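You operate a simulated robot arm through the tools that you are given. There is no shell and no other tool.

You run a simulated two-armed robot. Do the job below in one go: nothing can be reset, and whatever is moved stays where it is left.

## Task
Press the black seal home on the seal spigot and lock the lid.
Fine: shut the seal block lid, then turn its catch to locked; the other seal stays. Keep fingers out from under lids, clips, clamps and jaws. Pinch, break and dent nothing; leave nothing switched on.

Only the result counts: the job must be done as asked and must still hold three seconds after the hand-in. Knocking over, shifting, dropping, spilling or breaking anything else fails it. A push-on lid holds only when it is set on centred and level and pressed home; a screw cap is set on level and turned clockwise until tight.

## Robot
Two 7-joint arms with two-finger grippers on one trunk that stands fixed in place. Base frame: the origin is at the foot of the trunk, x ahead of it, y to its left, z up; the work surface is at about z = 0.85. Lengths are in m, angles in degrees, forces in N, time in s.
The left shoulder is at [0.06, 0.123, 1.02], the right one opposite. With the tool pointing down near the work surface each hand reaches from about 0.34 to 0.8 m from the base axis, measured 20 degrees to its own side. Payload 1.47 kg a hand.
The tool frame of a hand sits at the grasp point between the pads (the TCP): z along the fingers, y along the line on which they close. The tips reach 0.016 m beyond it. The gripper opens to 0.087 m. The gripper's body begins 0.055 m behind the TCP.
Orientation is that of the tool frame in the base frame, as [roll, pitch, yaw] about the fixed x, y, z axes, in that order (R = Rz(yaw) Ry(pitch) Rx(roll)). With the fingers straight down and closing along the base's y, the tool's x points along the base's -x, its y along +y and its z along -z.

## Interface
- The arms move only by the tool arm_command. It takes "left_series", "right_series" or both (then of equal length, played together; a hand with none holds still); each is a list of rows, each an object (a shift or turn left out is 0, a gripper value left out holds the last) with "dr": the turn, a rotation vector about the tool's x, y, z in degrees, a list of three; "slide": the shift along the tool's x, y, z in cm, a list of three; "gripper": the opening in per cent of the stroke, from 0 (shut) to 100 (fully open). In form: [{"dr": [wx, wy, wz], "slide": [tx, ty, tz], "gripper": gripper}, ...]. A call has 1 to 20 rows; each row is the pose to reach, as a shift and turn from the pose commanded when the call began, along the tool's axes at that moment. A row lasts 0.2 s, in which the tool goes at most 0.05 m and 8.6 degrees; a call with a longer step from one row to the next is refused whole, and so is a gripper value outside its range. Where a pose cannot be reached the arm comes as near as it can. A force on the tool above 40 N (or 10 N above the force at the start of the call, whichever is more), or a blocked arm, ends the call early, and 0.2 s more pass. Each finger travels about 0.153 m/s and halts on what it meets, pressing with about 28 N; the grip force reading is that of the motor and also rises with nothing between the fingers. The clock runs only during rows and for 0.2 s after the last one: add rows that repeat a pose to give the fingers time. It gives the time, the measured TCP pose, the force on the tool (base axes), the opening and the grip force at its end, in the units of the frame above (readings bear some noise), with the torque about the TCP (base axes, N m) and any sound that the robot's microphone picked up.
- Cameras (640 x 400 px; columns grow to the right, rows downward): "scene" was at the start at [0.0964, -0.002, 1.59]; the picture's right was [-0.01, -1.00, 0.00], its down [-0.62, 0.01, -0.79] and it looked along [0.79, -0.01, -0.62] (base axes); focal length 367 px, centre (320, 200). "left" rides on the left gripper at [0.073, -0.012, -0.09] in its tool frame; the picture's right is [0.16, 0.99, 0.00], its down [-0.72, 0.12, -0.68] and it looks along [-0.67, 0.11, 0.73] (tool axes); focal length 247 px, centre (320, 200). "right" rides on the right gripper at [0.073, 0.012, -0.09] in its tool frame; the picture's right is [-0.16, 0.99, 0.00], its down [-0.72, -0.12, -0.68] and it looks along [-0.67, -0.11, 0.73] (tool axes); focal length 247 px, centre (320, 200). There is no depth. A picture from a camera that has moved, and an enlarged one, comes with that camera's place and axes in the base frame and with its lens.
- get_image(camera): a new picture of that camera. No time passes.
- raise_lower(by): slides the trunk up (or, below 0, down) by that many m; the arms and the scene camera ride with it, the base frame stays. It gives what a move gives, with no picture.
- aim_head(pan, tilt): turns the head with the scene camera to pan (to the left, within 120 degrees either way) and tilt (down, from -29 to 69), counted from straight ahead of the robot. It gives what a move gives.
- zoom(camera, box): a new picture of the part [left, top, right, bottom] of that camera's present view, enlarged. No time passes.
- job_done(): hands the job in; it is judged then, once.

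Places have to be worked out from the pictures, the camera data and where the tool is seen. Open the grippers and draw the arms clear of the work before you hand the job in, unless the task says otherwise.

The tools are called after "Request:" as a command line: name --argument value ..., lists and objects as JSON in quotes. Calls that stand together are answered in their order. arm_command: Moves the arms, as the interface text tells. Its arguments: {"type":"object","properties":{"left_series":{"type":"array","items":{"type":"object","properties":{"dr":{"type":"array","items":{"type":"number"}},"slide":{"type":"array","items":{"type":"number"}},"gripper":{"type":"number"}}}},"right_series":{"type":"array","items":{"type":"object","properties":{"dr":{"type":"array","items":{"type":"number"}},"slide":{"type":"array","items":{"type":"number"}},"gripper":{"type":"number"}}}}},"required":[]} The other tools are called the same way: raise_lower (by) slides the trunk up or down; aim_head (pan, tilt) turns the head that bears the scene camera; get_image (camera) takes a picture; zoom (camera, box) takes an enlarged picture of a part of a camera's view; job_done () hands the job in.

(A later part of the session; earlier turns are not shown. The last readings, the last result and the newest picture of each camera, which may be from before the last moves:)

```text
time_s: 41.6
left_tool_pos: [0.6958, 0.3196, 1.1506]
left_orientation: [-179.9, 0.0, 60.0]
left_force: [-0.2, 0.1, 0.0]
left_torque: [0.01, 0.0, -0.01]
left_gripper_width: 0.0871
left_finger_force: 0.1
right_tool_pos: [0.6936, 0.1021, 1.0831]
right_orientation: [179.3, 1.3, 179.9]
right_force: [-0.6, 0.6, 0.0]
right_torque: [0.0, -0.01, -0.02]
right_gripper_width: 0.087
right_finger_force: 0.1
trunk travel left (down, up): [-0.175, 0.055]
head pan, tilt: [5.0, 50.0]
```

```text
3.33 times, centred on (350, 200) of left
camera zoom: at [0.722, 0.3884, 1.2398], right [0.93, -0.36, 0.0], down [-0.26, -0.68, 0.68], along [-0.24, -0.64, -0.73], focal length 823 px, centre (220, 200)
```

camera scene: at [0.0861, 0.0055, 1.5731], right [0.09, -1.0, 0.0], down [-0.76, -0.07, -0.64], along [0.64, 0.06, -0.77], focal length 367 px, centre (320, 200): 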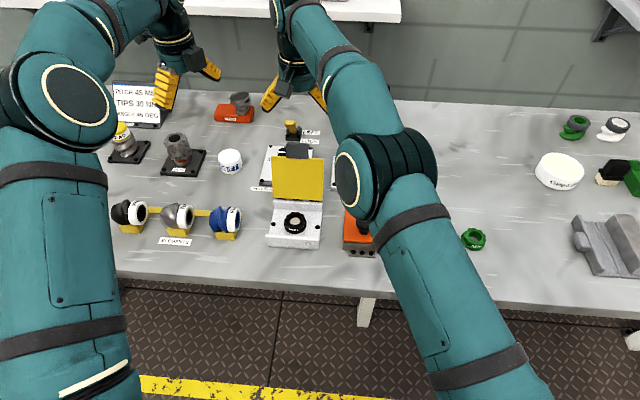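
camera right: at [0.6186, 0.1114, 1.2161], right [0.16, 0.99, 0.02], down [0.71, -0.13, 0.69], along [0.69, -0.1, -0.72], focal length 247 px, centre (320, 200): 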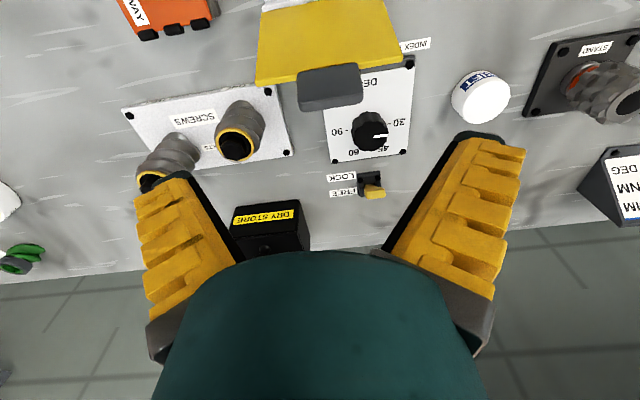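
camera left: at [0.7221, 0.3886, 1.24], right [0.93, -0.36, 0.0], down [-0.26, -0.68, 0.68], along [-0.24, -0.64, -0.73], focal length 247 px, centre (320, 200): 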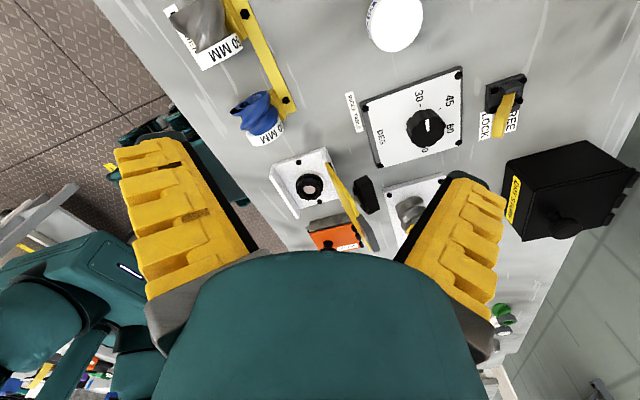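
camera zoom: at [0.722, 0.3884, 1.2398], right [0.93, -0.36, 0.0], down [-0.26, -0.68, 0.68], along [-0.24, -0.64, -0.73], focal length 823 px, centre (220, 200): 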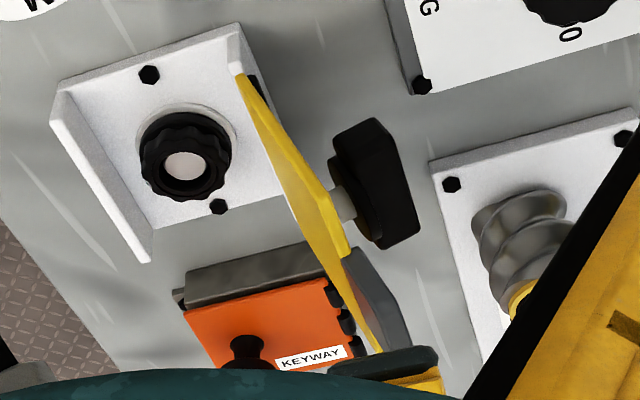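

The tab is about 51 mm wide, centred at y≈0.109, and its mid-point is around (0.69, 1.015). I'm levelling the hand, centring in y, and lowering with the fingers straddling the tab.

Request:
arm_command --right_series '[{"dr": [-0.4, -0.6, 0], "slide": [0.1, 0.4, 0], "gripper": 100}, {"dr": [-0.7, -1.3, 0], "slide": [0.15, 0.75, 0.5], "gripper": 100}, {"dr": [-0.7, -1.3, 0], "slide": [0.15, 0.75, 2.0], "gripper": 100}, {"dr": [-0.7, -1.3, 0], "slide": [0.15, 0.75, 3.5], "gripper": 100}, {"dr": [-0.7, -1.3, 0], "slide": [0.15, 0.75, 3.5], "gripper": 100}]'

Request:
get_image --camera "right"

Request:
zoom --camera "scene" --box '[240, 90, 350, 210]'

Request:
zoom --camera "left" --box '[290, 140, 410, 260]'

```text
time_s: 42.8
left_tool_pos: [0.6969, 0.3194, 1.1508]
left_orientation: [-179.9, 0.2, 60.0]
left_force: [0.0, 0.4, 0.1]
left_torque: [0.03, 0.0, 0.0]
left_gripper_width: 0.0868
left_finger_force: 0.1
right_tool_pos: [0.6939, 0.109, 1.0464]
right_orientation: [178.6, 2.6, 179.9]
right_force: [0.7, 0.1, 0.6]
right_torque: [0.0, 0.01, -0.01]
right_gripper_width: 0.0874
right_finger_force: 0.1
trunk travel left (down, up): [-0.175, 0.055]
head pan, tilt: [5.0, 50.0]
```

```text
taken
camera right: at [0.6183, 0.1197, 1.133], right [0.16, 0.99, 0.03], down [0.69, -0.13, 0.71], along [0.7, -0.09, -0.7], focal length 247 px, centre (320, 200)
```

right: 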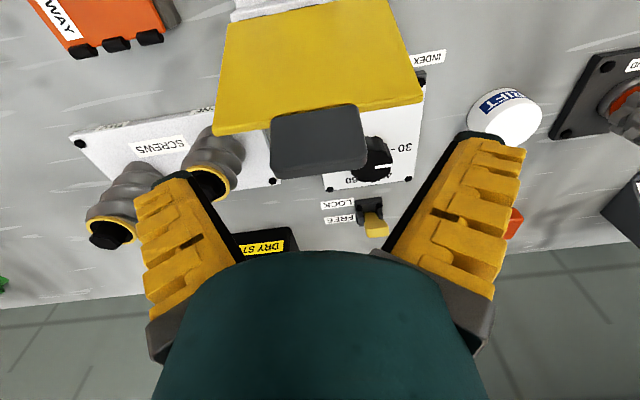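

```text
3.33 times, centred on (295, 150) of scene
camera zoom: at [0.0866, 0.0055, 1.573], right [0.09, -1.0, 0.0], down [-0.76, -0.07, -0.64], along [0.64, 0.06, -0.77], focal length 1224 px, centre (403, 367)
```

zoom: 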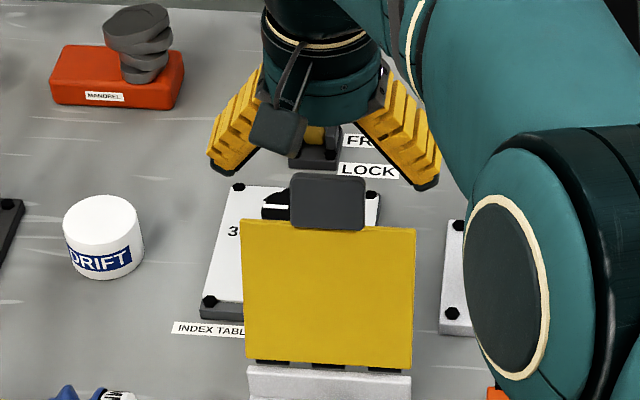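

```text
3.33 times, centred on (350, 200) of left
camera zoom: at [0.7225, 0.3886, 1.2394], right [0.93, -0.36, 0.0], down [-0.26, -0.68, 0.68], along [-0.24, -0.64, -0.73], focal length 823 px, centre (220, 200)
```

zoom: 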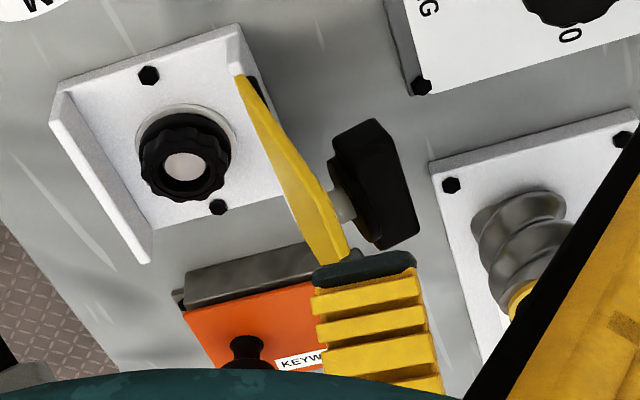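

My levelling went the wrong way, so I'll reverse it. The tab tip reads about x≈0.687, so I'm moving 8 mm toward the robot and lowering to z≈1.02 around the tab.

Request:
arm_command --right_series '[{"dr": [0.7, 1.3, 0], "slide": [0.4, 0, 0.3], "gripper": 100}, {"dr": [1.4, 2.6, 0], "slide": [0.8, 0, 1.0], "gripper": 100}, {"dr": [1.4, 2.6, 0], "slide": [0.8, 0, 1.8], "gripper": 100}, {"dr": [1.4, 2.6, 0], "slide": [0.8, 0, 2.6], "gripper": 100}, {"dr": [1.4, 2.6, 0], "slide": [0.8, 0, 2.6], "gripper": 100}]'

Request:
get_image --camera "right"

Request:
zoom --camera "scene" --box '[240, 90, 350, 210]'

Request:
zoom --camera "left" --box '[290, 140, 410, 260]'

```text
time_s: 44.0
left_tool_pos: [0.6959, 0.3193, 1.151]
left_orientation: [-180.0, 0.1, 60.0]
left_force: [-0.4, 0.1, 0.9]
left_torque: [-0.03, 0.02, 0.0]
left_gripper_width: 0.087
left_finger_force: 0.2
right_tool_pos: [0.6873, 0.1116, 1.021]
right_orientation: [-180.0, -0.1, 179.9]
right_force: [0.1, 0.5, -0.1]
right_torque: [0.01, 0.03, -0.01]
right_gripper_width: 0.0871
right_finger_force: 0.0
trunk travel left (down, up): [-0.175, 0.055]
head pan, tilt: [5.0, 50.0]
```

```text
taken
camera right: at [0.6161, 0.1233, 1.1103], right [0.16, 0.99, 0.0], down [0.72, -0.12, 0.68], along [0.67, -0.11, -0.73], focal length 247 px, centre (320, 200)
```

right: 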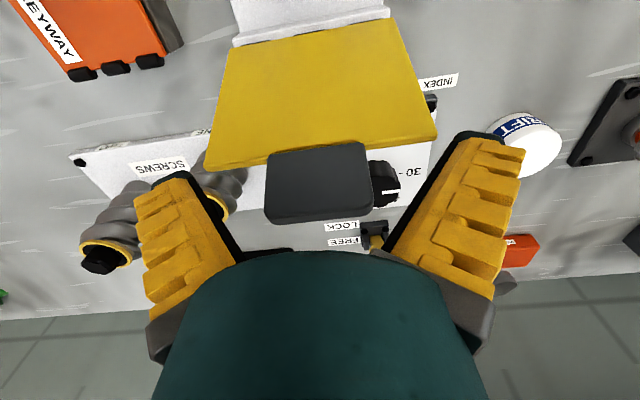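

```text
3.33 times, centred on (295, 150) of scene
camera zoom: at [0.0867, 0.0056, 1.573], right [0.09, -1.0, 0.0], down [-0.76, -0.07, -0.64], along [0.64, 0.06, -0.77], focal length 1224 px, centre (403, 367)
```

zoom: 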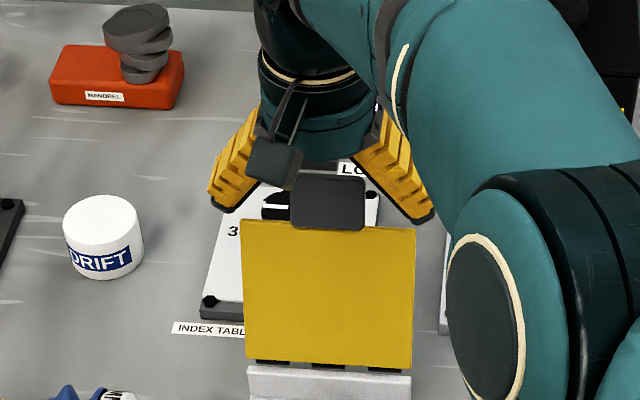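

```text
3.33 times, centred on (350, 200) of left
camera zoom: at [0.7226, 0.3887, 1.2393], right [0.93, -0.36, 0.0], down [-0.26, -0.68, 0.68], along [-0.24, -0.64, -0.73], focal length 823 px, centre (220, 200)
```

zoom: 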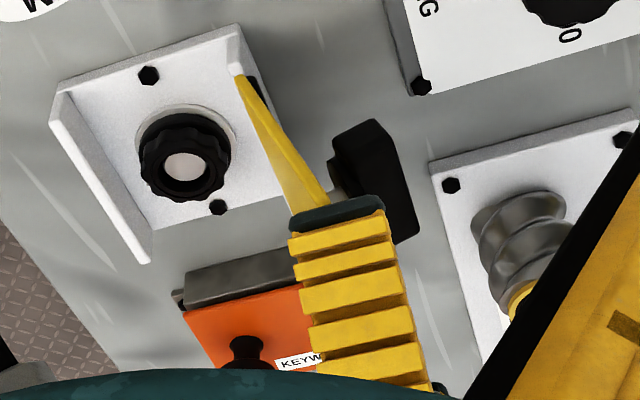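

The tab's centre is right at the TCP with the fingers alongside it. I'm closing on its side edges.

Request:
arm_command --right_series '[{"gripper": 80}, {"gripper": 60}, {"gripper": 45}, {"gripper": 45}, {"gripper": 45}]'

Request:
get_image --camera "right"

Request:
zoom --camera "left" --box '[290, 140, 410, 260]'

```text
time_s: 45.2
left_tool_pos: [0.6956, 0.3184, 1.1515]
left_orientation: [-180.0, 0.0, 60.0]
left_force: [0.1, -0.5, 0.5]
left_torque: [-0.03, 0.0, 0.03]
left_gripper_width: 0.0869
left_finger_force: 0.1
right_tool_pos: [0.6888, 0.1098, 1.0218]
right_orientation: [180.0, -0.1, 179.8]
right_force: [-0.3, -9.3, -1.8]
right_torque: [-0.1, 0.06, -0.16]
right_gripper_width: 0.0491
right_finger_force: 30.1
trunk travel left (down, up): [-0.175, 0.055]
head pan, tilt: [5.0, 50.0]
```

```text
taken
camera right: at [0.6164, 0.122, 1.1101], right [0.16, 0.99, 0.0], down [0.72, -0.12, 0.68], along [0.67, -0.11, -0.73], focal length 247 px, centre (320, 200)
```

right: 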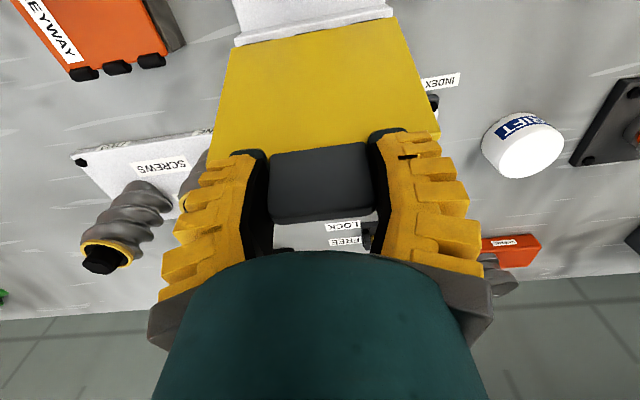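

```text
3.33 times, centred on (350, 200) of left
camera zoom: at [0.7227, 0.3877, 1.2395], right [0.93, -0.36, 0.0], down [-0.26, -0.69, 0.68], along [-0.24, -0.63, -0.73], focal length 823 px, centre (220, 200)
```

zoom: 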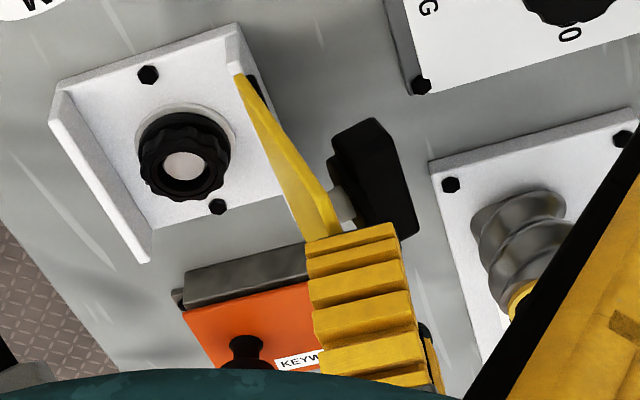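

The tab is gripped with a 9 N sideways load toward -y, so I'll ease 1.5 mm that way and start swinging the lid forward along its arc.

Request:
arm_command --right_series '[{"slide": [0, -0.15, 0], "gripper": 45}, {"slide": [0.75, -0.15, -0.2], "gripper": 45}, {"slide": [1.49, -0.15, -0.35], "gripper": 45}, {"slide": [2.2, -0.15, -0.45], "gripper": 45}, {"slide": [2.88, -0.15, -0.52], "gripper": 45}, {"slide": [2.88, -0.15, -0.52], "gripper": 45}]'

Request:
get_image --camera "right"

Request:
zoom --camera "left" --box '[290, 140, 410, 260]'

```text
time_s: 46.6
left_tool_pos: [0.6972, 0.3193, 1.151]
left_orientation: [180.0, 0.1, 60.0]
left_force: [0.0, -0.2, -0.5]
left_torque: [-0.04, -0.01, 0.02]
left_gripper_width: 0.0872
left_finger_force: 0.0
right_tool_pos: [0.659, 0.1097, 1.0263]
right_orientation: [179.9, -0.1, 179.8]
right_force: [5.2, -3.7, 6.6]
right_torque: [0.09, -0.58, 0.07]
right_gripper_width: 0.0486
right_finger_force: 30.2
trunk travel left (down, up): [-0.175, 0.055]
head pan, tilt: [5.0, 50.0]
```

```text
taken
camera right: at [0.5867, 0.1217, 1.1153], right [0.16, 0.99, 0.0], down [0.72, -0.12, 0.68], along [0.67, -0.11, -0.73], focal length 247 px, centre (320, 200)
```

right: 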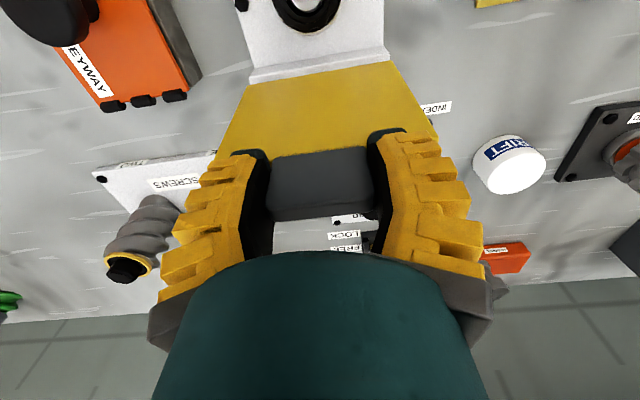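

```text
3.33 times, centred on (350, 200) of left
camera zoom: at [0.7226, 0.3882, 1.2395], right [0.93, -0.36, 0.0], down [-0.26, -0.68, 0.68], along [-0.24, -0.64, -0.73], focal length 823 px, centre (220, 200)
```

zoom: 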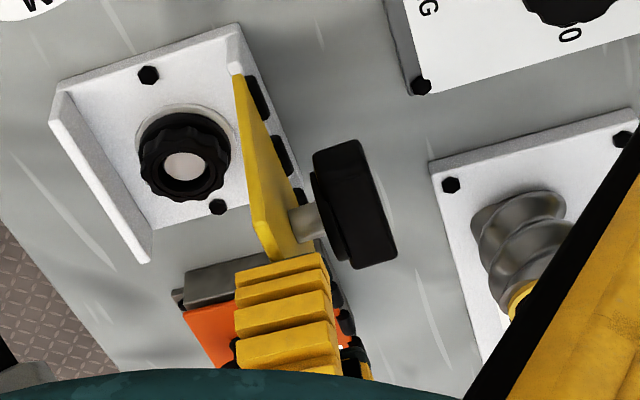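

The lid follows smoothly with small forces. I'm continuing along the arc past vertical.

Request:
arm_command --right_series '[{"slide": [0.95, 0, 0.02], "gripper": 45}, {"slide": [1.9, 0, 0.09], "gripper": 45}, {"slide": [2.85, 0, 0.22], "gripper": 45}, {"slide": [3.79, 0, 0.42], "gripper": 45}, {"slide": [4.7, 0, 0.68], "gripper": 45}, {"slide": [5.61, 0, 1.01], "gripper": 45}, {"slide": [6.48, 0, 1.4], "gripper": 45}, {"slide": [7.33, 0, 1.85], "gripper": 45}, {"slide": [7.33, 0, 1.85], "gripper": 45}]'

Request:
get_image --camera "right"

Request:
zoom --camera "left" --box '[260, 130, 410, 260]'

```text
time_s: 48.6
left_tool_pos: [0.6971, 0.3195, 1.1514]
left_orientation: [180.0, -0.1, 60.0]
left_force: [-0.2, -0.1, -0.1]
left_torque: [0.02, 0.02, 0.01]
left_gripper_width: 0.0868
left_finger_force: 0.0
right_tool_pos: [0.583, 0.1104, 1.0089]
right_orientation: [180.0, 0.1, 179.9]
right_force: [3.7, -0.8, 2.8]
right_torque: [0.06, -0.71, 0.12]
right_gripper_width: 0.0495
right_finger_force: 30.6
trunk travel left (down, up): [-0.175, 0.055]
head pan, tilt: [5.0, 50.0]
```

```text
taken
camera right: at [0.5129, 0.1218, 1.097], right [0.16, 0.99, 0.0], down [0.72, -0.12, 0.68], along [0.67, -0.11, -0.73], focal length 247 px, centre (320, 200)
```

right: 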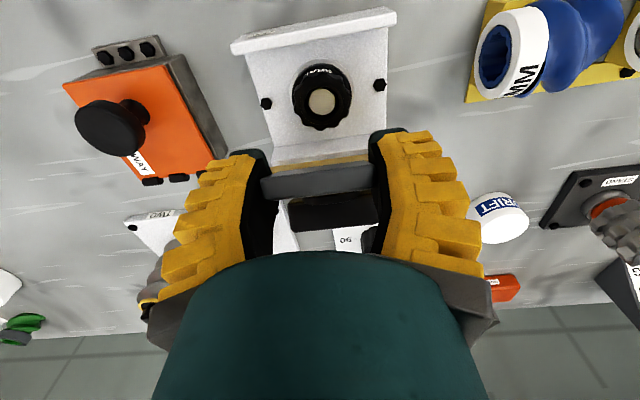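

```text
3.08 times, centred on (335, 195) of left
camera zoom: at [0.7228, 0.3885, 1.2392], right [0.93, -0.36, 0.0], down [-0.26, -0.68, 0.68], along [-0.24, -0.64, -0.73], focal length 760 px, centre (274, 215)
```

zoom: 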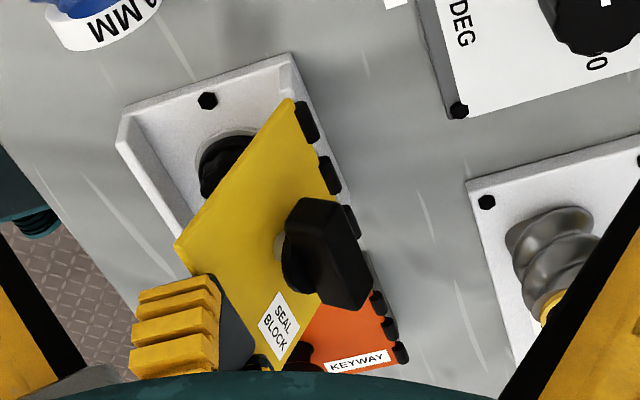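

The lid is now leaning about 30° forward and still under control. I'll continue down to about 70° and then check clearances.

Request:
arm_command --right_series '[{"slide": [0.8, 0, 0.5], "gripper": 45}, {"slide": [1.59, 0, 1.07], "gripper": 45}, {"slide": [2.3, 0, 1.7], "gripper": 45}, {"slide": [3.01, 0, 2.35], "gripper": 45}, {"slide": [3.65, 0, 3.06], "gripper": 45}, {"slide": [4.24, 0, 3.82], "gripper": 45}, {"slide": [4.77, 0, 4.62], "gripper": 45}, {"slide": [5.25, 0, 5.44], "gripper": 45}, {"slide": [5.67, 0, 6.3], "gripper": 45}, {"slide": [6.03, 0, 7.19], "gripper": 45}, {"slide": [6.03, 0, 7.19], "gripper": 45}]'

Request:
get_image --camera "right"

Request:
get_image --camera "left"

Request:
zoom --camera "scene" --box '[240, 170, 350, 260]'

```text
time_s: 51.0
left_tool_pos: [0.6971, 0.3194, 1.1505]
left_orientation: [-180.0, 0.0, 60.0]
left_force: [0.3, 0.8, 0.0]
left_torque: [0.0, -0.04, -0.01]
left_gripper_width: 0.087
left_finger_force: 0.0
right_tool_pos: [0.5252, 0.1084, 0.9355]
right_orientation: [-180.0, -0.1, 179.9]
right_force: [1.6, 3.7, -2.8]
right_torque: [-0.01, 0.18, 0.06]
right_gripper_width: 0.0476
right_finger_force: 30.2
trunk travel left (down, up): [-0.175, 0.055]
head pan, tilt: [5.0, 50.0]
```

```text
taken
camera right: at [0.4532, 0.1219, 1.0239], right [0.16, 0.99, 0.0], down [0.73, -0.12, 0.68], along [0.67, -0.11, -0.73], focal length 247 px, centre (320, 200)
```

right: 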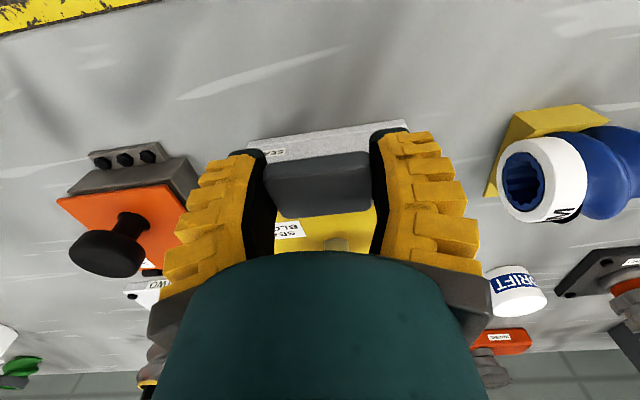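

```text
taken
camera left: at [0.7229, 0.389, 1.2389], right [0.93, -0.36, 0.0], down [-0.26, -0.68, 0.68], along [-0.24, -0.64, -0.73], focal length 247 px, centre (320, 200)
```

left: 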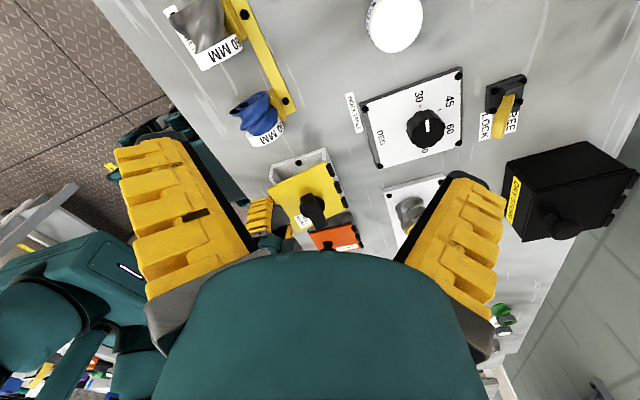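

```text
4.44 times, centred on (295, 215) of scene
camera zoom: at [0.0871, 0.006, 1.5729], right [0.09, -1.0, 0.0], down [-0.76, -0.07, -0.64], along [0.64, 0.06, -0.77], focal length 1631 px, centre (431, 133)
```

zoom: 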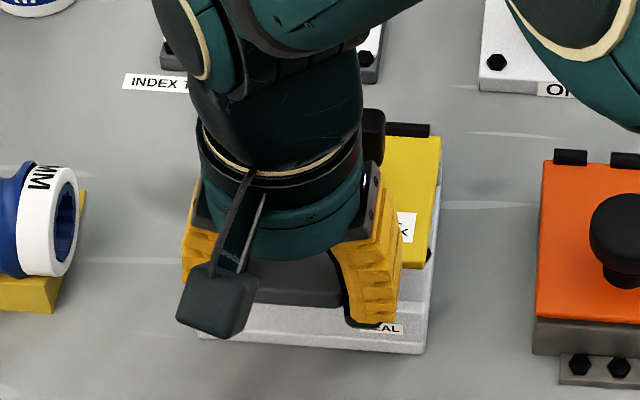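

The tab is under control at about 70° and the fingers are outside the front wall. I'm easing down to about 84°, with the fingertips staying in front of the wall.

Request:
arm_command --right_series '[{"slide": [0.25, 0, 0.8], "gripper": 45}, {"slide": [0.48, 0, 1.6], "gripper": 45}, {"slide": [0.64, 0, 2.4], "gripper": 45}, {"slide": [0.76, 0, 3.2], "gripper": 45}, {"slide": [0.76, 0, 3.2], "gripper": 45}]'

Request:
get_image --camera "right"

Request:
zoom --camera "left" --box '[230, 130, 380, 260]'

Request:
zoom --camera "scene" --box '[240, 170, 350, 260]'

```text
time_s: 52.2
left_tool_pos: [0.6981, 0.3197, 1.1512]
left_orientation: [179.9, 0.0, 60.0]
left_force: [-0.5, 0.1, 0.6]
left_torque: [0.01, -0.01, -0.02]
left_gripper_width: 0.087
left_finger_force: 0.1
right_tool_pos: [0.5185, 0.1094, 0.9049]
right_orientation: [180.0, 0.1, 179.8]
right_force: [9.4, 2.1, 4.8]
right_torque: [0.04, -0.67, 0.07]
right_gripper_width: 0.0479
right_finger_force: 29.9
trunk travel left (down, up): [-0.175, 0.055]
head pan, tilt: [5.0, 50.0]
```

```text
taken
camera right: at [0.4465, 0.1218, 0.9931], right [0.16, 0.99, 0.0], down [0.72, -0.12, 0.68], along [0.67, -0.11, -0.73], focal length 247 px, centre (320, 200)
```

right: 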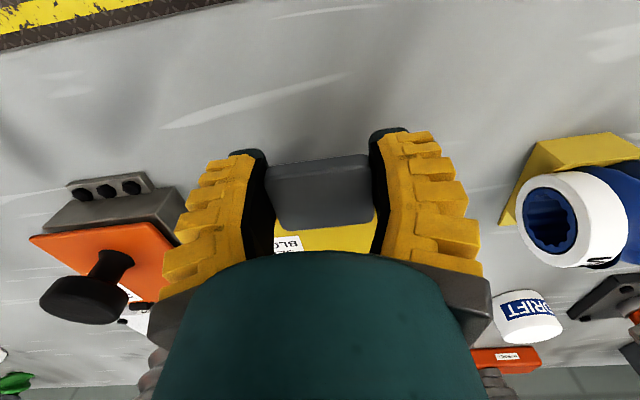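

```text
3.08 times, centred on (305, 195) of left
camera zoom: at [0.7232, 0.3888, 1.2389], right [0.93, -0.36, 0.0], down [-0.26, -0.68, 0.68], along [-0.24, -0.64, -0.73], focal length 760 px, centre (366, 215)
```

zoom: 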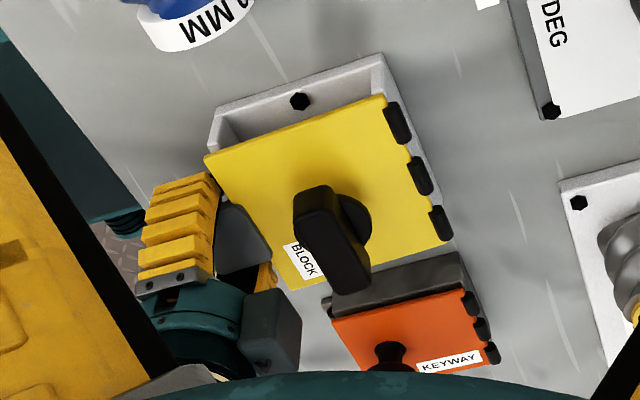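

```text
4.44 times, centred on (295, 215) of scene
camera zoom: at [0.0875, 0.0057, 1.5729], right [0.09, -1.0, 0.0], down [-0.76, -0.07, -0.64], along [0.64, 0.06, -0.77], focal length 1631 px, centre (431, 133)
```

zoom: 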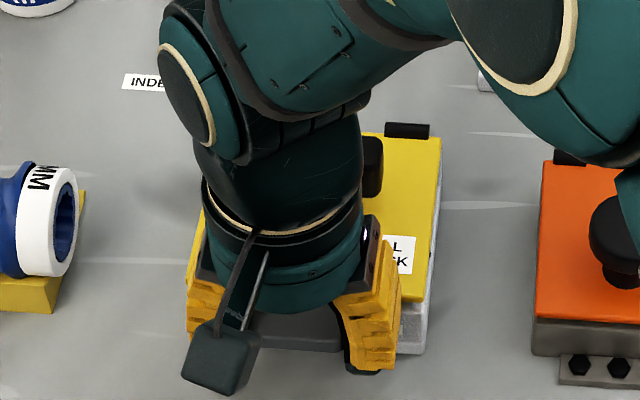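

The lid is nearly closed. I'm opening the fingers sideways off the tab, drawing back toward the robot, and then rising.

Request:
arm_command --right_series '[{"gripper": 65}, {"gripper": 90}, {"gripper": 100}, {"slide": [1, 0, -1], "gripper": 100}, {"slide": [2, 0, -4], "gripper": 100}, {"slide": [2, 0, -8], "gripper": 100}, {"slide": [2, 0, -12], "gripper": 100}, {"slide": [2, -4, -14], "gripper": 100}, {"slide": [2, -8, -14], "gripper": 100}, {"slide": [2, -12, -14], "gripper": 100}, {"slide": [2, -12, -14], "gripper": 100}]'

Request:
get_image --camera "right"

Request:
zoom --camera "left" --box '[230, 130, 380, 260]'

Request:
zoom --camera "scene" --box '[250, 170, 340, 260]'

```text
time_s: 54.6
left_tool_pos: [0.6976, 0.3209, 1.1503]
left_orientation: [179.9, 0.1, 60.1]
left_force: [0.1, -0.4, 0.2]
left_torque: [-0.02, -0.03, 0.0]
left_gripper_width: 0.087
left_finger_force: 0.0
right_tool_pos: [0.4975, -0.0094, 1.0437]
right_orientation: [-180.0, 0.0, 179.9]
right_force: [0.8, 1.1, 0.2]
right_torque: [0.0, 0.0, 0.04]
right_gripper_width: 0.087
right_finger_force: 0.3
trunk travel left (down, up): [-0.175, 0.055]
head pan, tilt: [5.0, 50.0]
```

```text
taken
camera right: at [0.4257, 0.002, 1.1327], right [0.16, 0.99, 0.0], down [0.72, -0.12, 0.68], along [0.67, -0.11, -0.73], focal length 247 px, centre (320, 200)
```

right: 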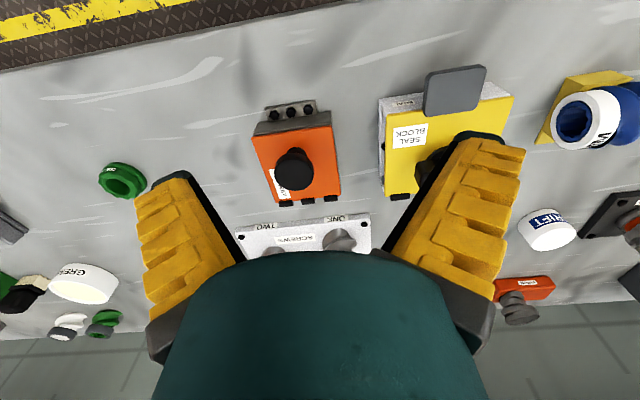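

```text
3.08 times, centred on (305, 195) of left
camera zoom: at [0.7227, 0.3898, 1.2388], right [0.93, -0.36, 0.0], down [-0.26, -0.68, 0.68], along [-0.24, -0.64, -0.73], focal length 760 px, centre (366, 215)
```

zoom: 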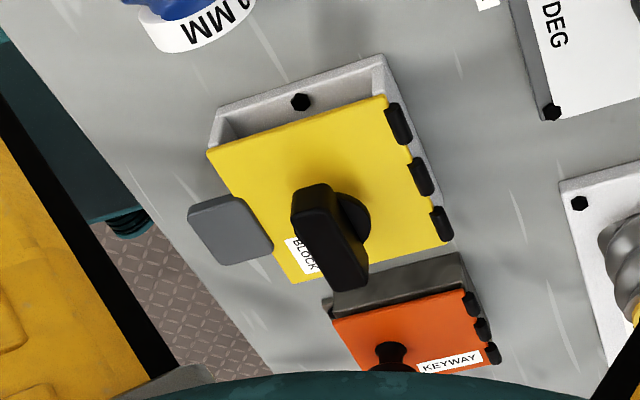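

```text
4.44 times, centred on (295, 215) of scene
camera zoom: at [0.087, 0.0067, 1.5729], right [0.09, -1.0, 0.0], down [-0.76, -0.07, -0.64], along [0.64, 0.06, -0.77], focal length 1631 px, centre (431, 133)
```

zoom: 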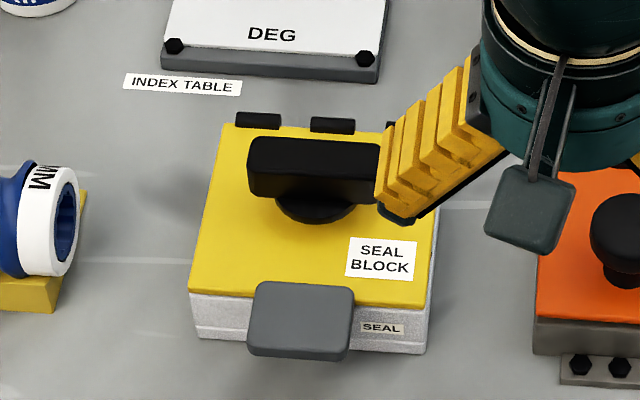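

The lid is down, and the T-bar catch lies crosswise, along y. I'll move the right hand aside to check that the lid is fully seated and look for markings near the catch.

Request:
arm_command --right_series '[{"slide": [0, -4, -2], "gripper": 100}, {"slide": [0, -8, -4], "gripper": 60}, {"slide": [0, -12, -4], "gripper": 30}, {"slide": [0, -12, -4], "gripper": 0}, {"slide": [0, -12, -4], "gripper": 0}]'

Request:
zoom --camera "scene" --box '[260, 185, 330, 255]'

Request:
get_image --camera "right"

Request:
zoom --camera "left" --box '[260, 140, 350, 230]'

```text
time_s: 55.8
left_tool_pos: [0.6967, 0.3191, 1.15]
left_orientation: [-180.0, 0.0, 60.0]
left_force: [-0.2, 0.6, -0.1]
left_torque: [0.03, 0.0, -0.01]
left_gripper_width: 0.0869
left_finger_force: 0.1
right_tool_pos: [0.4982, -0.1309, 1.0854]
right_orientation: [179.9, 0.0, 180.0]
right_force: [-0.2, 0.3, 0.4]
right_torque: [0.0, 0.0, -0.01]
right_gripper_width: 0.0002
right_finger_force: 28.0
trunk travel left (down, up): [-0.175, 0.055]
head pan, tilt: [5.0, 50.0]
```

```text
5.71 times, centred on (295, 220) of scene
camera zoom: at [0.0869, 0.0049, 1.573], right [0.09, -1.0, 0.0], down [-0.76, -0.07, -0.64], along [0.64, 0.06, -0.77], focal length 2097 px, centre (463, 86)
```

zoom: 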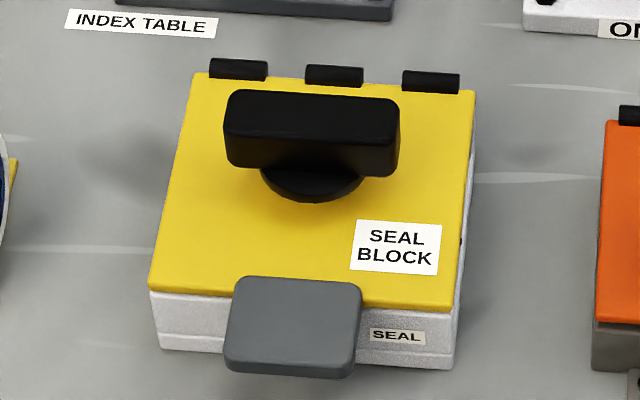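

```text
taken
camera right: at [0.4267, -0.1185, 1.174], right [0.16, 0.99, 0.0], down [0.72, -0.12, 0.68], along [0.67, -0.11, -0.73], focal length 247 px, centre (320, 200)
```

right: 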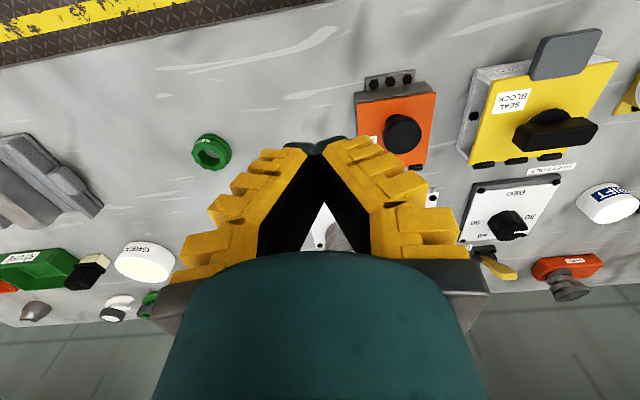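

```text
4.44 times, centred on (305, 185) of left
camera zoom: at [0.7227, 0.388, 1.2394], right [0.93, -0.36, 0.0], down [-0.26, -0.68, 0.68], along [-0.24, -0.64, -0.73], focal length 1098 px, centre (387, 267)
```

zoom: 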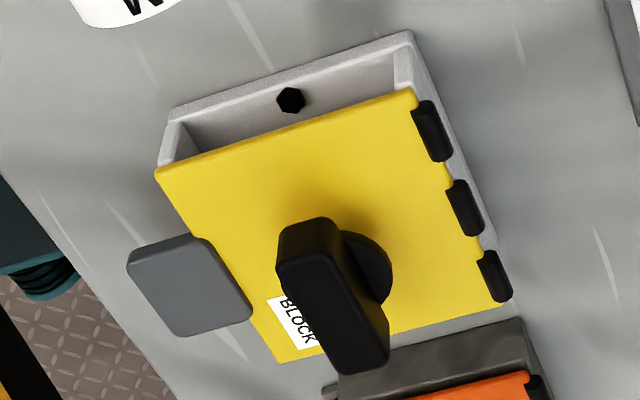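

Request:
zoom --camera "right" --box '[450, 20, 640, 180]'

Request:
zoom --camera "scene" --box '[264, 228, 324, 256]'

Request:
zoom --camera "left" --box '[260, 145, 310, 190]'

```text
2.50 times, centred on (545, 100) of right
camera zoom: at [0.4267, -0.1185, 1.174], right [0.16, 0.99, 0.0], down [0.72, -0.12, 0.68], along [0.67, -0.11, -0.73], focal length 617 px, centre (-242, 450)
```

zoom: 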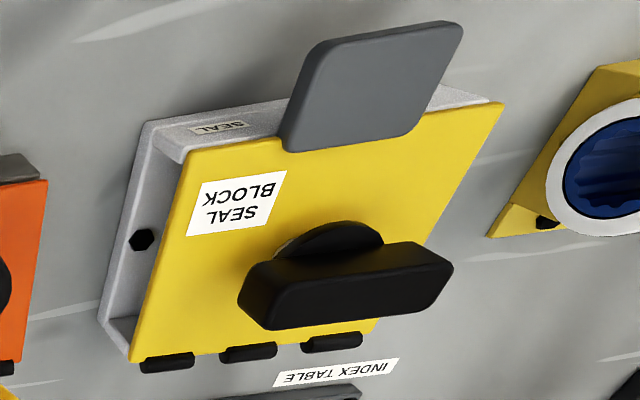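

```text
10.67 times, centred on (294, 242) of scene
camera zoom: at [0.0869, 0.0049, 1.573], right [0.09, -1.0, 0.0], down [-0.76, -0.07, -0.64], along [0.64, 0.06, -0.77], focal length 3915 px, centre (597, -248)
```

zoom: 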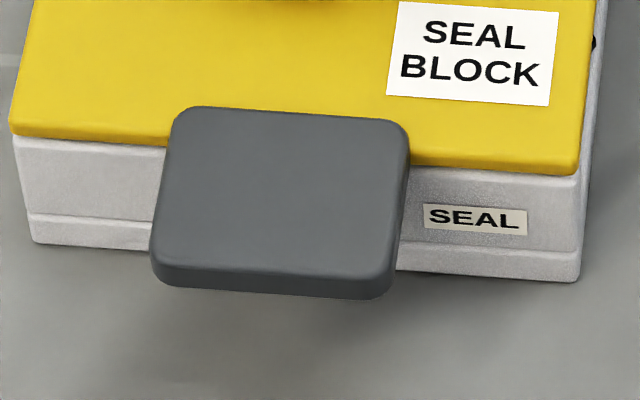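

```text
8.89 times, centred on (285, 168) of left
camera zoom: at [0.7227, 0.388, 1.2394], right [0.93, -0.36, 0.0], down [-0.26, -0.68, 0.68], along [-0.24, -0.64, -0.73], focal length 2195 px, centre (631, 489)
```

zoom: 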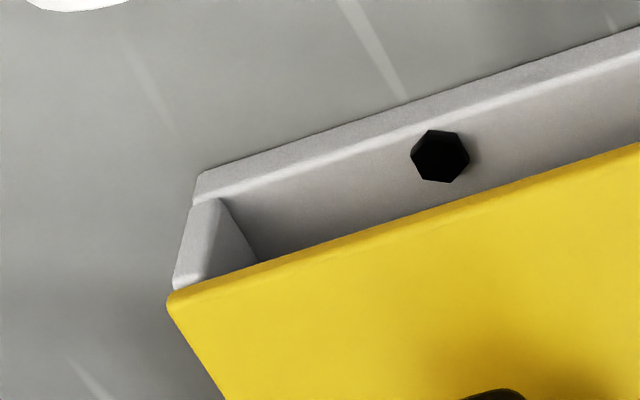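

The lid sits flush on the front wall. The catch's T-bar is about 66 mm long, 20 mm thick, centred near (0.595, 0.110) with its top at z≈0.94. I'll rotate the right hand 90° so the fingers close across the bar, and move above it.

Request:
arm_command --right_series '[{"dr": [0, 0, -7.5], "slide": [-0.8, 2, 0], "gripper": 0}, {"dr": [0, 0, -15], "slide": [-1.6, 4, 0], "gripper": 20}, {"dr": [0, 0, -22.5], "slide": [-2.4, 6, 0], "gripper": 40}, {"dr": [0, 0, -30], "slide": [-3.2, 8, 0], "gripper": 60}, {"dr": [0, 0, -37.5], "slide": [-4, 10, 0], "gripper": 70}, {"dr": [0, 0, -45], "slide": [-4.8, 12, 0], "gripper": 70}, {"dr": [0, 0, -52.5], "slide": [-5.6, 14, 0], "gripper": 70}, {"dr": [0, 0, -60], "slide": [-6.4, 16, 0], "gripper": 70}, {"dr": [0, 0, -67.5], "slide": [-7.2, 18, 1], "gripper": 70}, {"dr": [0, 0, -75], "slide": [-8, 20, 2], "gripper": 70}, {"dr": [0, 0, -82.5], "slide": [-8.8, 22, 4], "gripper": 70}, {"dr": [0, 0, -90], "slide": [-9.7, 24.1, 5.5], "gripper": 70}, {"dr": [0, 0, -90], "slide": [-9.7, 24.1, 5.5], "gripper": 70}]'

Request:
get_image --camera "right"

Request:
get_image --camera "scene"

Request:
zoom --camera "left" --box '[230, 120, 400, 260]'

```text
time_s: 58.6
left_tool_pos: [0.6966, 0.3193, 1.1515]
left_orientation: [179.9, 0.0, 60.0]
left_force: [0.2, 0.3, 0.3]
left_torque: [-0.01, -0.02, -0.02]
left_gripper_width: 0.0867
left_finger_force: 0.1
right_tool_pos: [0.5952, 0.1094, 1.0288]
right_orientation: [180.0, 0.0, -90.0]
right_force: [-0.7, -0.8, 0.1]
right_torque: [0.0, -0.02, -0.03]
right_gripper_width: 0.0654
right_finger_force: 3.5
trunk travel left (down, up): [-0.175, 0.055]
head pan, tilt: [5.0, 50.0]
```

```text
taken
camera right: at [0.5844, 0.0376, 1.1178], right [-0.99, 0.16, 0.0], down [0.12, 0.72, 0.68], along [0.11, 0.67, -0.73], focal length 247 px, centre (320, 200)
```

right: 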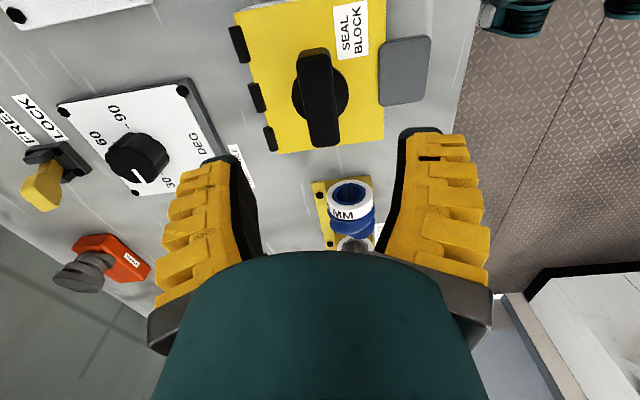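

```text
taken
camera scene: at [0.0865, 0.0052, 1.573], right [0.09, -1.0, 0.0], down [-0.76, -0.07, -0.64], along [0.64, 0.06, -0.77], focal length 367 px, centre (320, 200)
```

scene: 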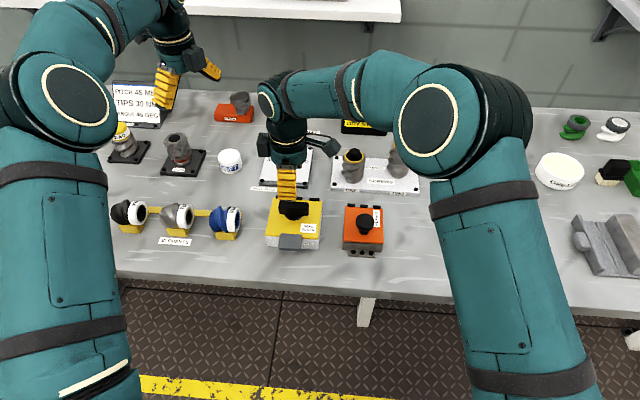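

```text
2.86 times, centred on (315, 190) of left
camera zoom: at [0.7224, 0.3883, 1.2396], right [0.93, -0.36, 0.0], down [-0.26, -0.68, 0.68], along [-0.24, -0.64, -0.73], focal length 706 px, centre (334, 229)
```

zoom: 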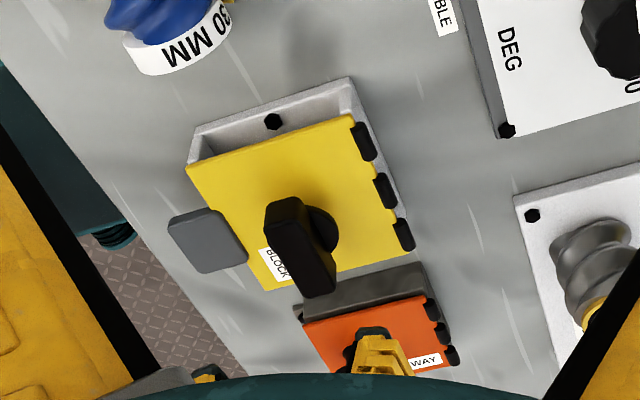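

I'll zoom to centre precisely on the bar.

Request:
zoom --camera "right" --box '[230, 0, 410, 180]'

```text
2.22 times, centred on (320, 90) of right
camera zoom: at [0.5844, 0.0376, 1.1178], right [-0.99, 0.16, 0.0], down [0.12, 0.72, 0.68], along [0.11, 0.67, -0.73], focal length 549 px, centre (320, 444)
```

zoom: 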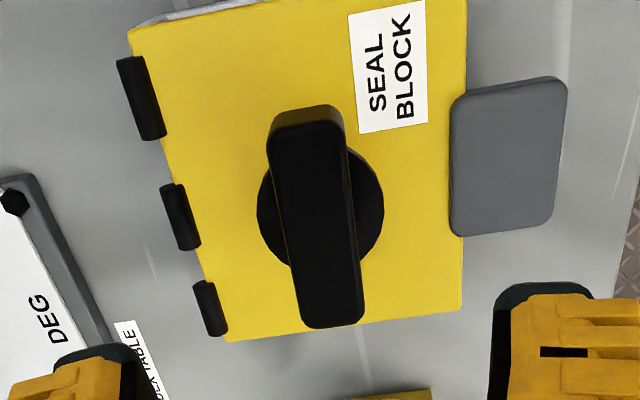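

The bar is centred at (0.596, 0.111), aligned with y within 2°, and the TCP is right above it. I'm lowering to z≈0.926 and closing across it.

Request:
arm_command --right_series '[{"slide": [0, 0, 3], "gripper": 70}, {"slide": [0, 0, 6], "gripper": 70}, {"slide": [0, 0, 8.5], "gripper": 70}, {"slide": [0, 0, 10.1], "gripper": 70}, {"slide": [0, 0, 10.1], "gripper": 70}, {"slide": [0, 0, 10.1], "gripper": 45}, {"slide": [0, 0, 10.1], "gripper": 25}, {"slide": [0, 0, 10.1], "gripper": 10}, {"slide": [0, 0, 10.1], "gripper": 5}, {"slide": [0, 0, 10.1], "gripper": 5}]'

Request:
get_image --camera "right"

Request:
zoom --camera "left" --box '[230, 120, 400, 260]'

```text
time_s: 60.8
left_tool_pos: [0.6979, 0.3188, 1.1512]
left_orientation: [180.0, -0.1, 60.0]
left_force: [-0.4, 0.4, 0.3]
left_torque: [0.0, 0.0, -0.02]
left_gripper_width: 0.0871
left_finger_force: 0.2
right_tool_pos: [0.5942, 0.1107, 0.9287]
right_orientation: [-179.8, 0.1, -90.1]
right_force: [6.1, -0.5, 13.5]
right_torque: [-0.18, -0.1, 0.05]
right_gripper_width: 0.0178
right_finger_force: 29.9
trunk travel left (down, up): [-0.175, 0.055]
head pan, tilt: [5.0, 50.0]
```

```text
taken
camera right: at [0.5836, 0.0385, 1.017], right [-0.99, 0.16, 0.0], down [0.12, 0.72, 0.68], along [0.11, 0.67, -0.73], focal length 247 px, centre (320, 200)
```

right: 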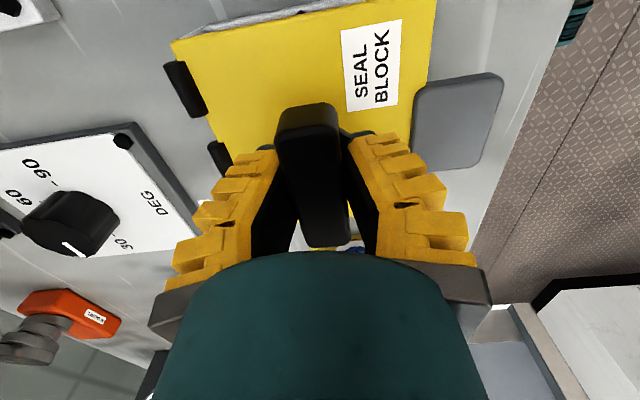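

```text
2.86 times, centred on (315, 190) of left
camera zoom: at [0.7224, 0.3885, 1.2395], right [0.93, -0.36, 0.0], down [-0.26, -0.68, 0.68], along [-0.24, -0.64, -0.73], focal length 706 px, centre (334, 229)
```

zoom: 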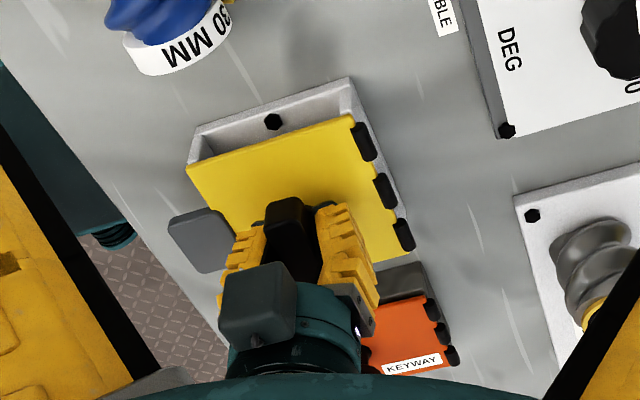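

The bar is gripped at 18 mm with a light 13 N upward push from the boss. I'll ease up 2 mm and try turning clockwise by a small angle first.

Request:
arm_command --right_series '[{"slide": [0, 0, -0.2], "gripper": 5}, {"dr": [0, 0, 5], "slide": [0, 0, -0.2], "gripper": 5}, {"dr": [0, 0, 10], "slide": [0, 0, -0.2], "gripper": 5}, {"dr": [0, 0, 15], "slide": [0, 0, -0.2], "gripper": 5}, {"dr": [0, 0, 15], "slide": [0, 0, -0.2], "gripper": 5}]'

Request:
get_image --camera "right"

Request:
zoom --camera "left" --box '[230, 120, 400, 260]'

```text
time_s: 62.0
left_tool_pos: [0.6973, 0.3188, 1.1509]
left_orientation: [180.0, 0.0, 60.0]
left_force: [-0.1, 0.5, 0.4]
left_torque: [0.01, 0.0, -0.02]
left_gripper_width: 0.087
left_finger_force: 0.0
right_tool_pos: [0.595, 0.1113, 0.9289]
right_orientation: [180.0, 0.0, -105.2]
right_force: [10.7, 4.3, 1.7]
right_torque: [-0.01, -0.04, 0.96]
right_gripper_width: 0.0211
right_finger_force: 30.3
trunk travel left (down, up): [-0.175, 0.055]
head pan, tilt: [5.0, 50.0]
```

```text
taken
camera right: at [0.5654, 0.0446, 1.0177], right [-0.91, 0.41, 0.0], down [0.3, 0.67, 0.68], along [0.28, 0.62, -0.73], focal length 247 px, centre (320, 200)
```

right: 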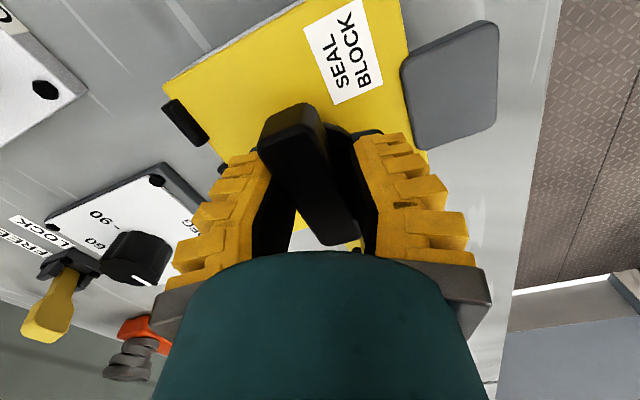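

```text
2.86 times, centred on (315, 190) of left
camera zoom: at [0.7234, 0.3891, 1.2386], right [0.93, -0.36, 0.0], down [-0.26, -0.68, 0.68], along [-0.24, -0.64, -0.73], focal length 706 px, centre (334, 229)
```

zoom: 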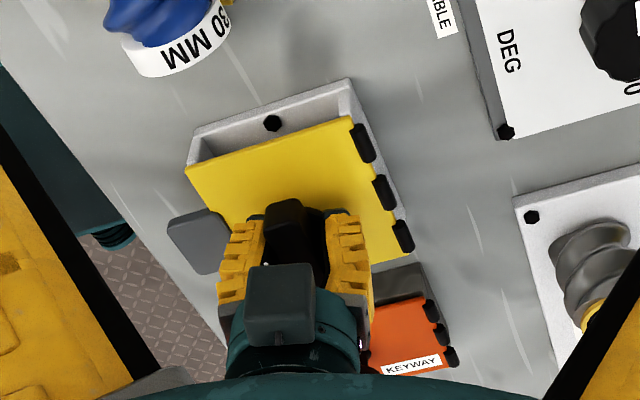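

The bar resists clockwise: the hand turned 15° but the knob stayed put with about 1 N·m resisting. I'll go back and try counter-clockwise.

Request:
arm_command --right_series '[{"dr": [0, 0, -8], "gripper": 5}, {"dr": [0, 0, -15], "gripper": 5}, {"dr": [0, 0, -20], "gripper": 5}, {"dr": [0, 0, -25], "gripper": 5}, {"dr": [0, 0, -30], "gripper": 5}, {"dr": [0, 0, -30], "gripper": 5}]'

Request:
get_image --camera "right"

Request:
zoom --camera "left" --box '[230, 120, 400, 260]'

```text
time_s: 63.4
left_tool_pos: [0.6979, 0.3181, 1.1502]
left_orientation: [-179.9, 0.0, 60.0]
left_force: [-0.9, 0.8, -0.3]
left_torque: [0.02, 0.0, 0.01]
left_gripper_width: 0.0873
left_finger_force: 0.0
right_tool_pos: [0.5962, 0.1087, 0.9283]
right_orientation: [179.8, 0.0, -75.2]
right_force: [6.8, -10.6, -2.7]
right_torque: [-0.27, -0.08, 0.02]
right_gripper_width: 0.0131
right_finger_force: 29.8
trunk travel left (down, up): [-0.175, 0.055]
head pan, tilt: [5.0, 50.0]
```

```text
taken
camera right: at [0.6035, 0.0363, 1.0177], right [-0.99, -0.1, 0.0], down [-0.07, 0.73, 0.68], along [-0.07, 0.68, -0.73], focal length 247 px, centre (320, 200)
```

right: 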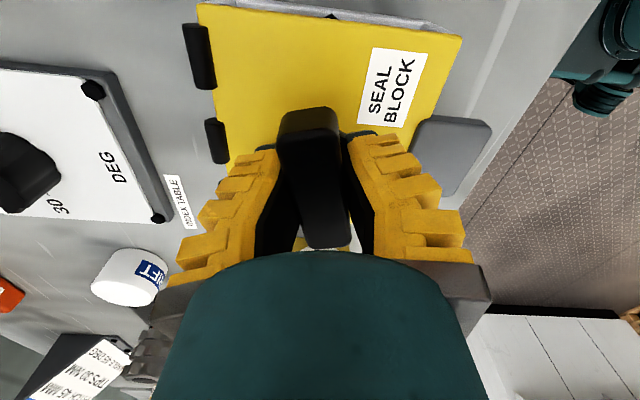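

```text
2.86 times, centred on (315, 190) of left
camera zoom: at [0.7234, 0.3878, 1.239], right [0.93, -0.36, 0.0], down [-0.26, -0.69, 0.68], along [-0.24, -0.63, -0.73], focal length 706 px, centre (334, 229)
```

zoom: 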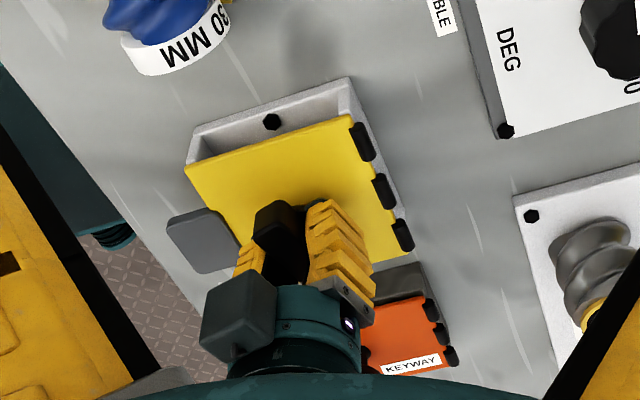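

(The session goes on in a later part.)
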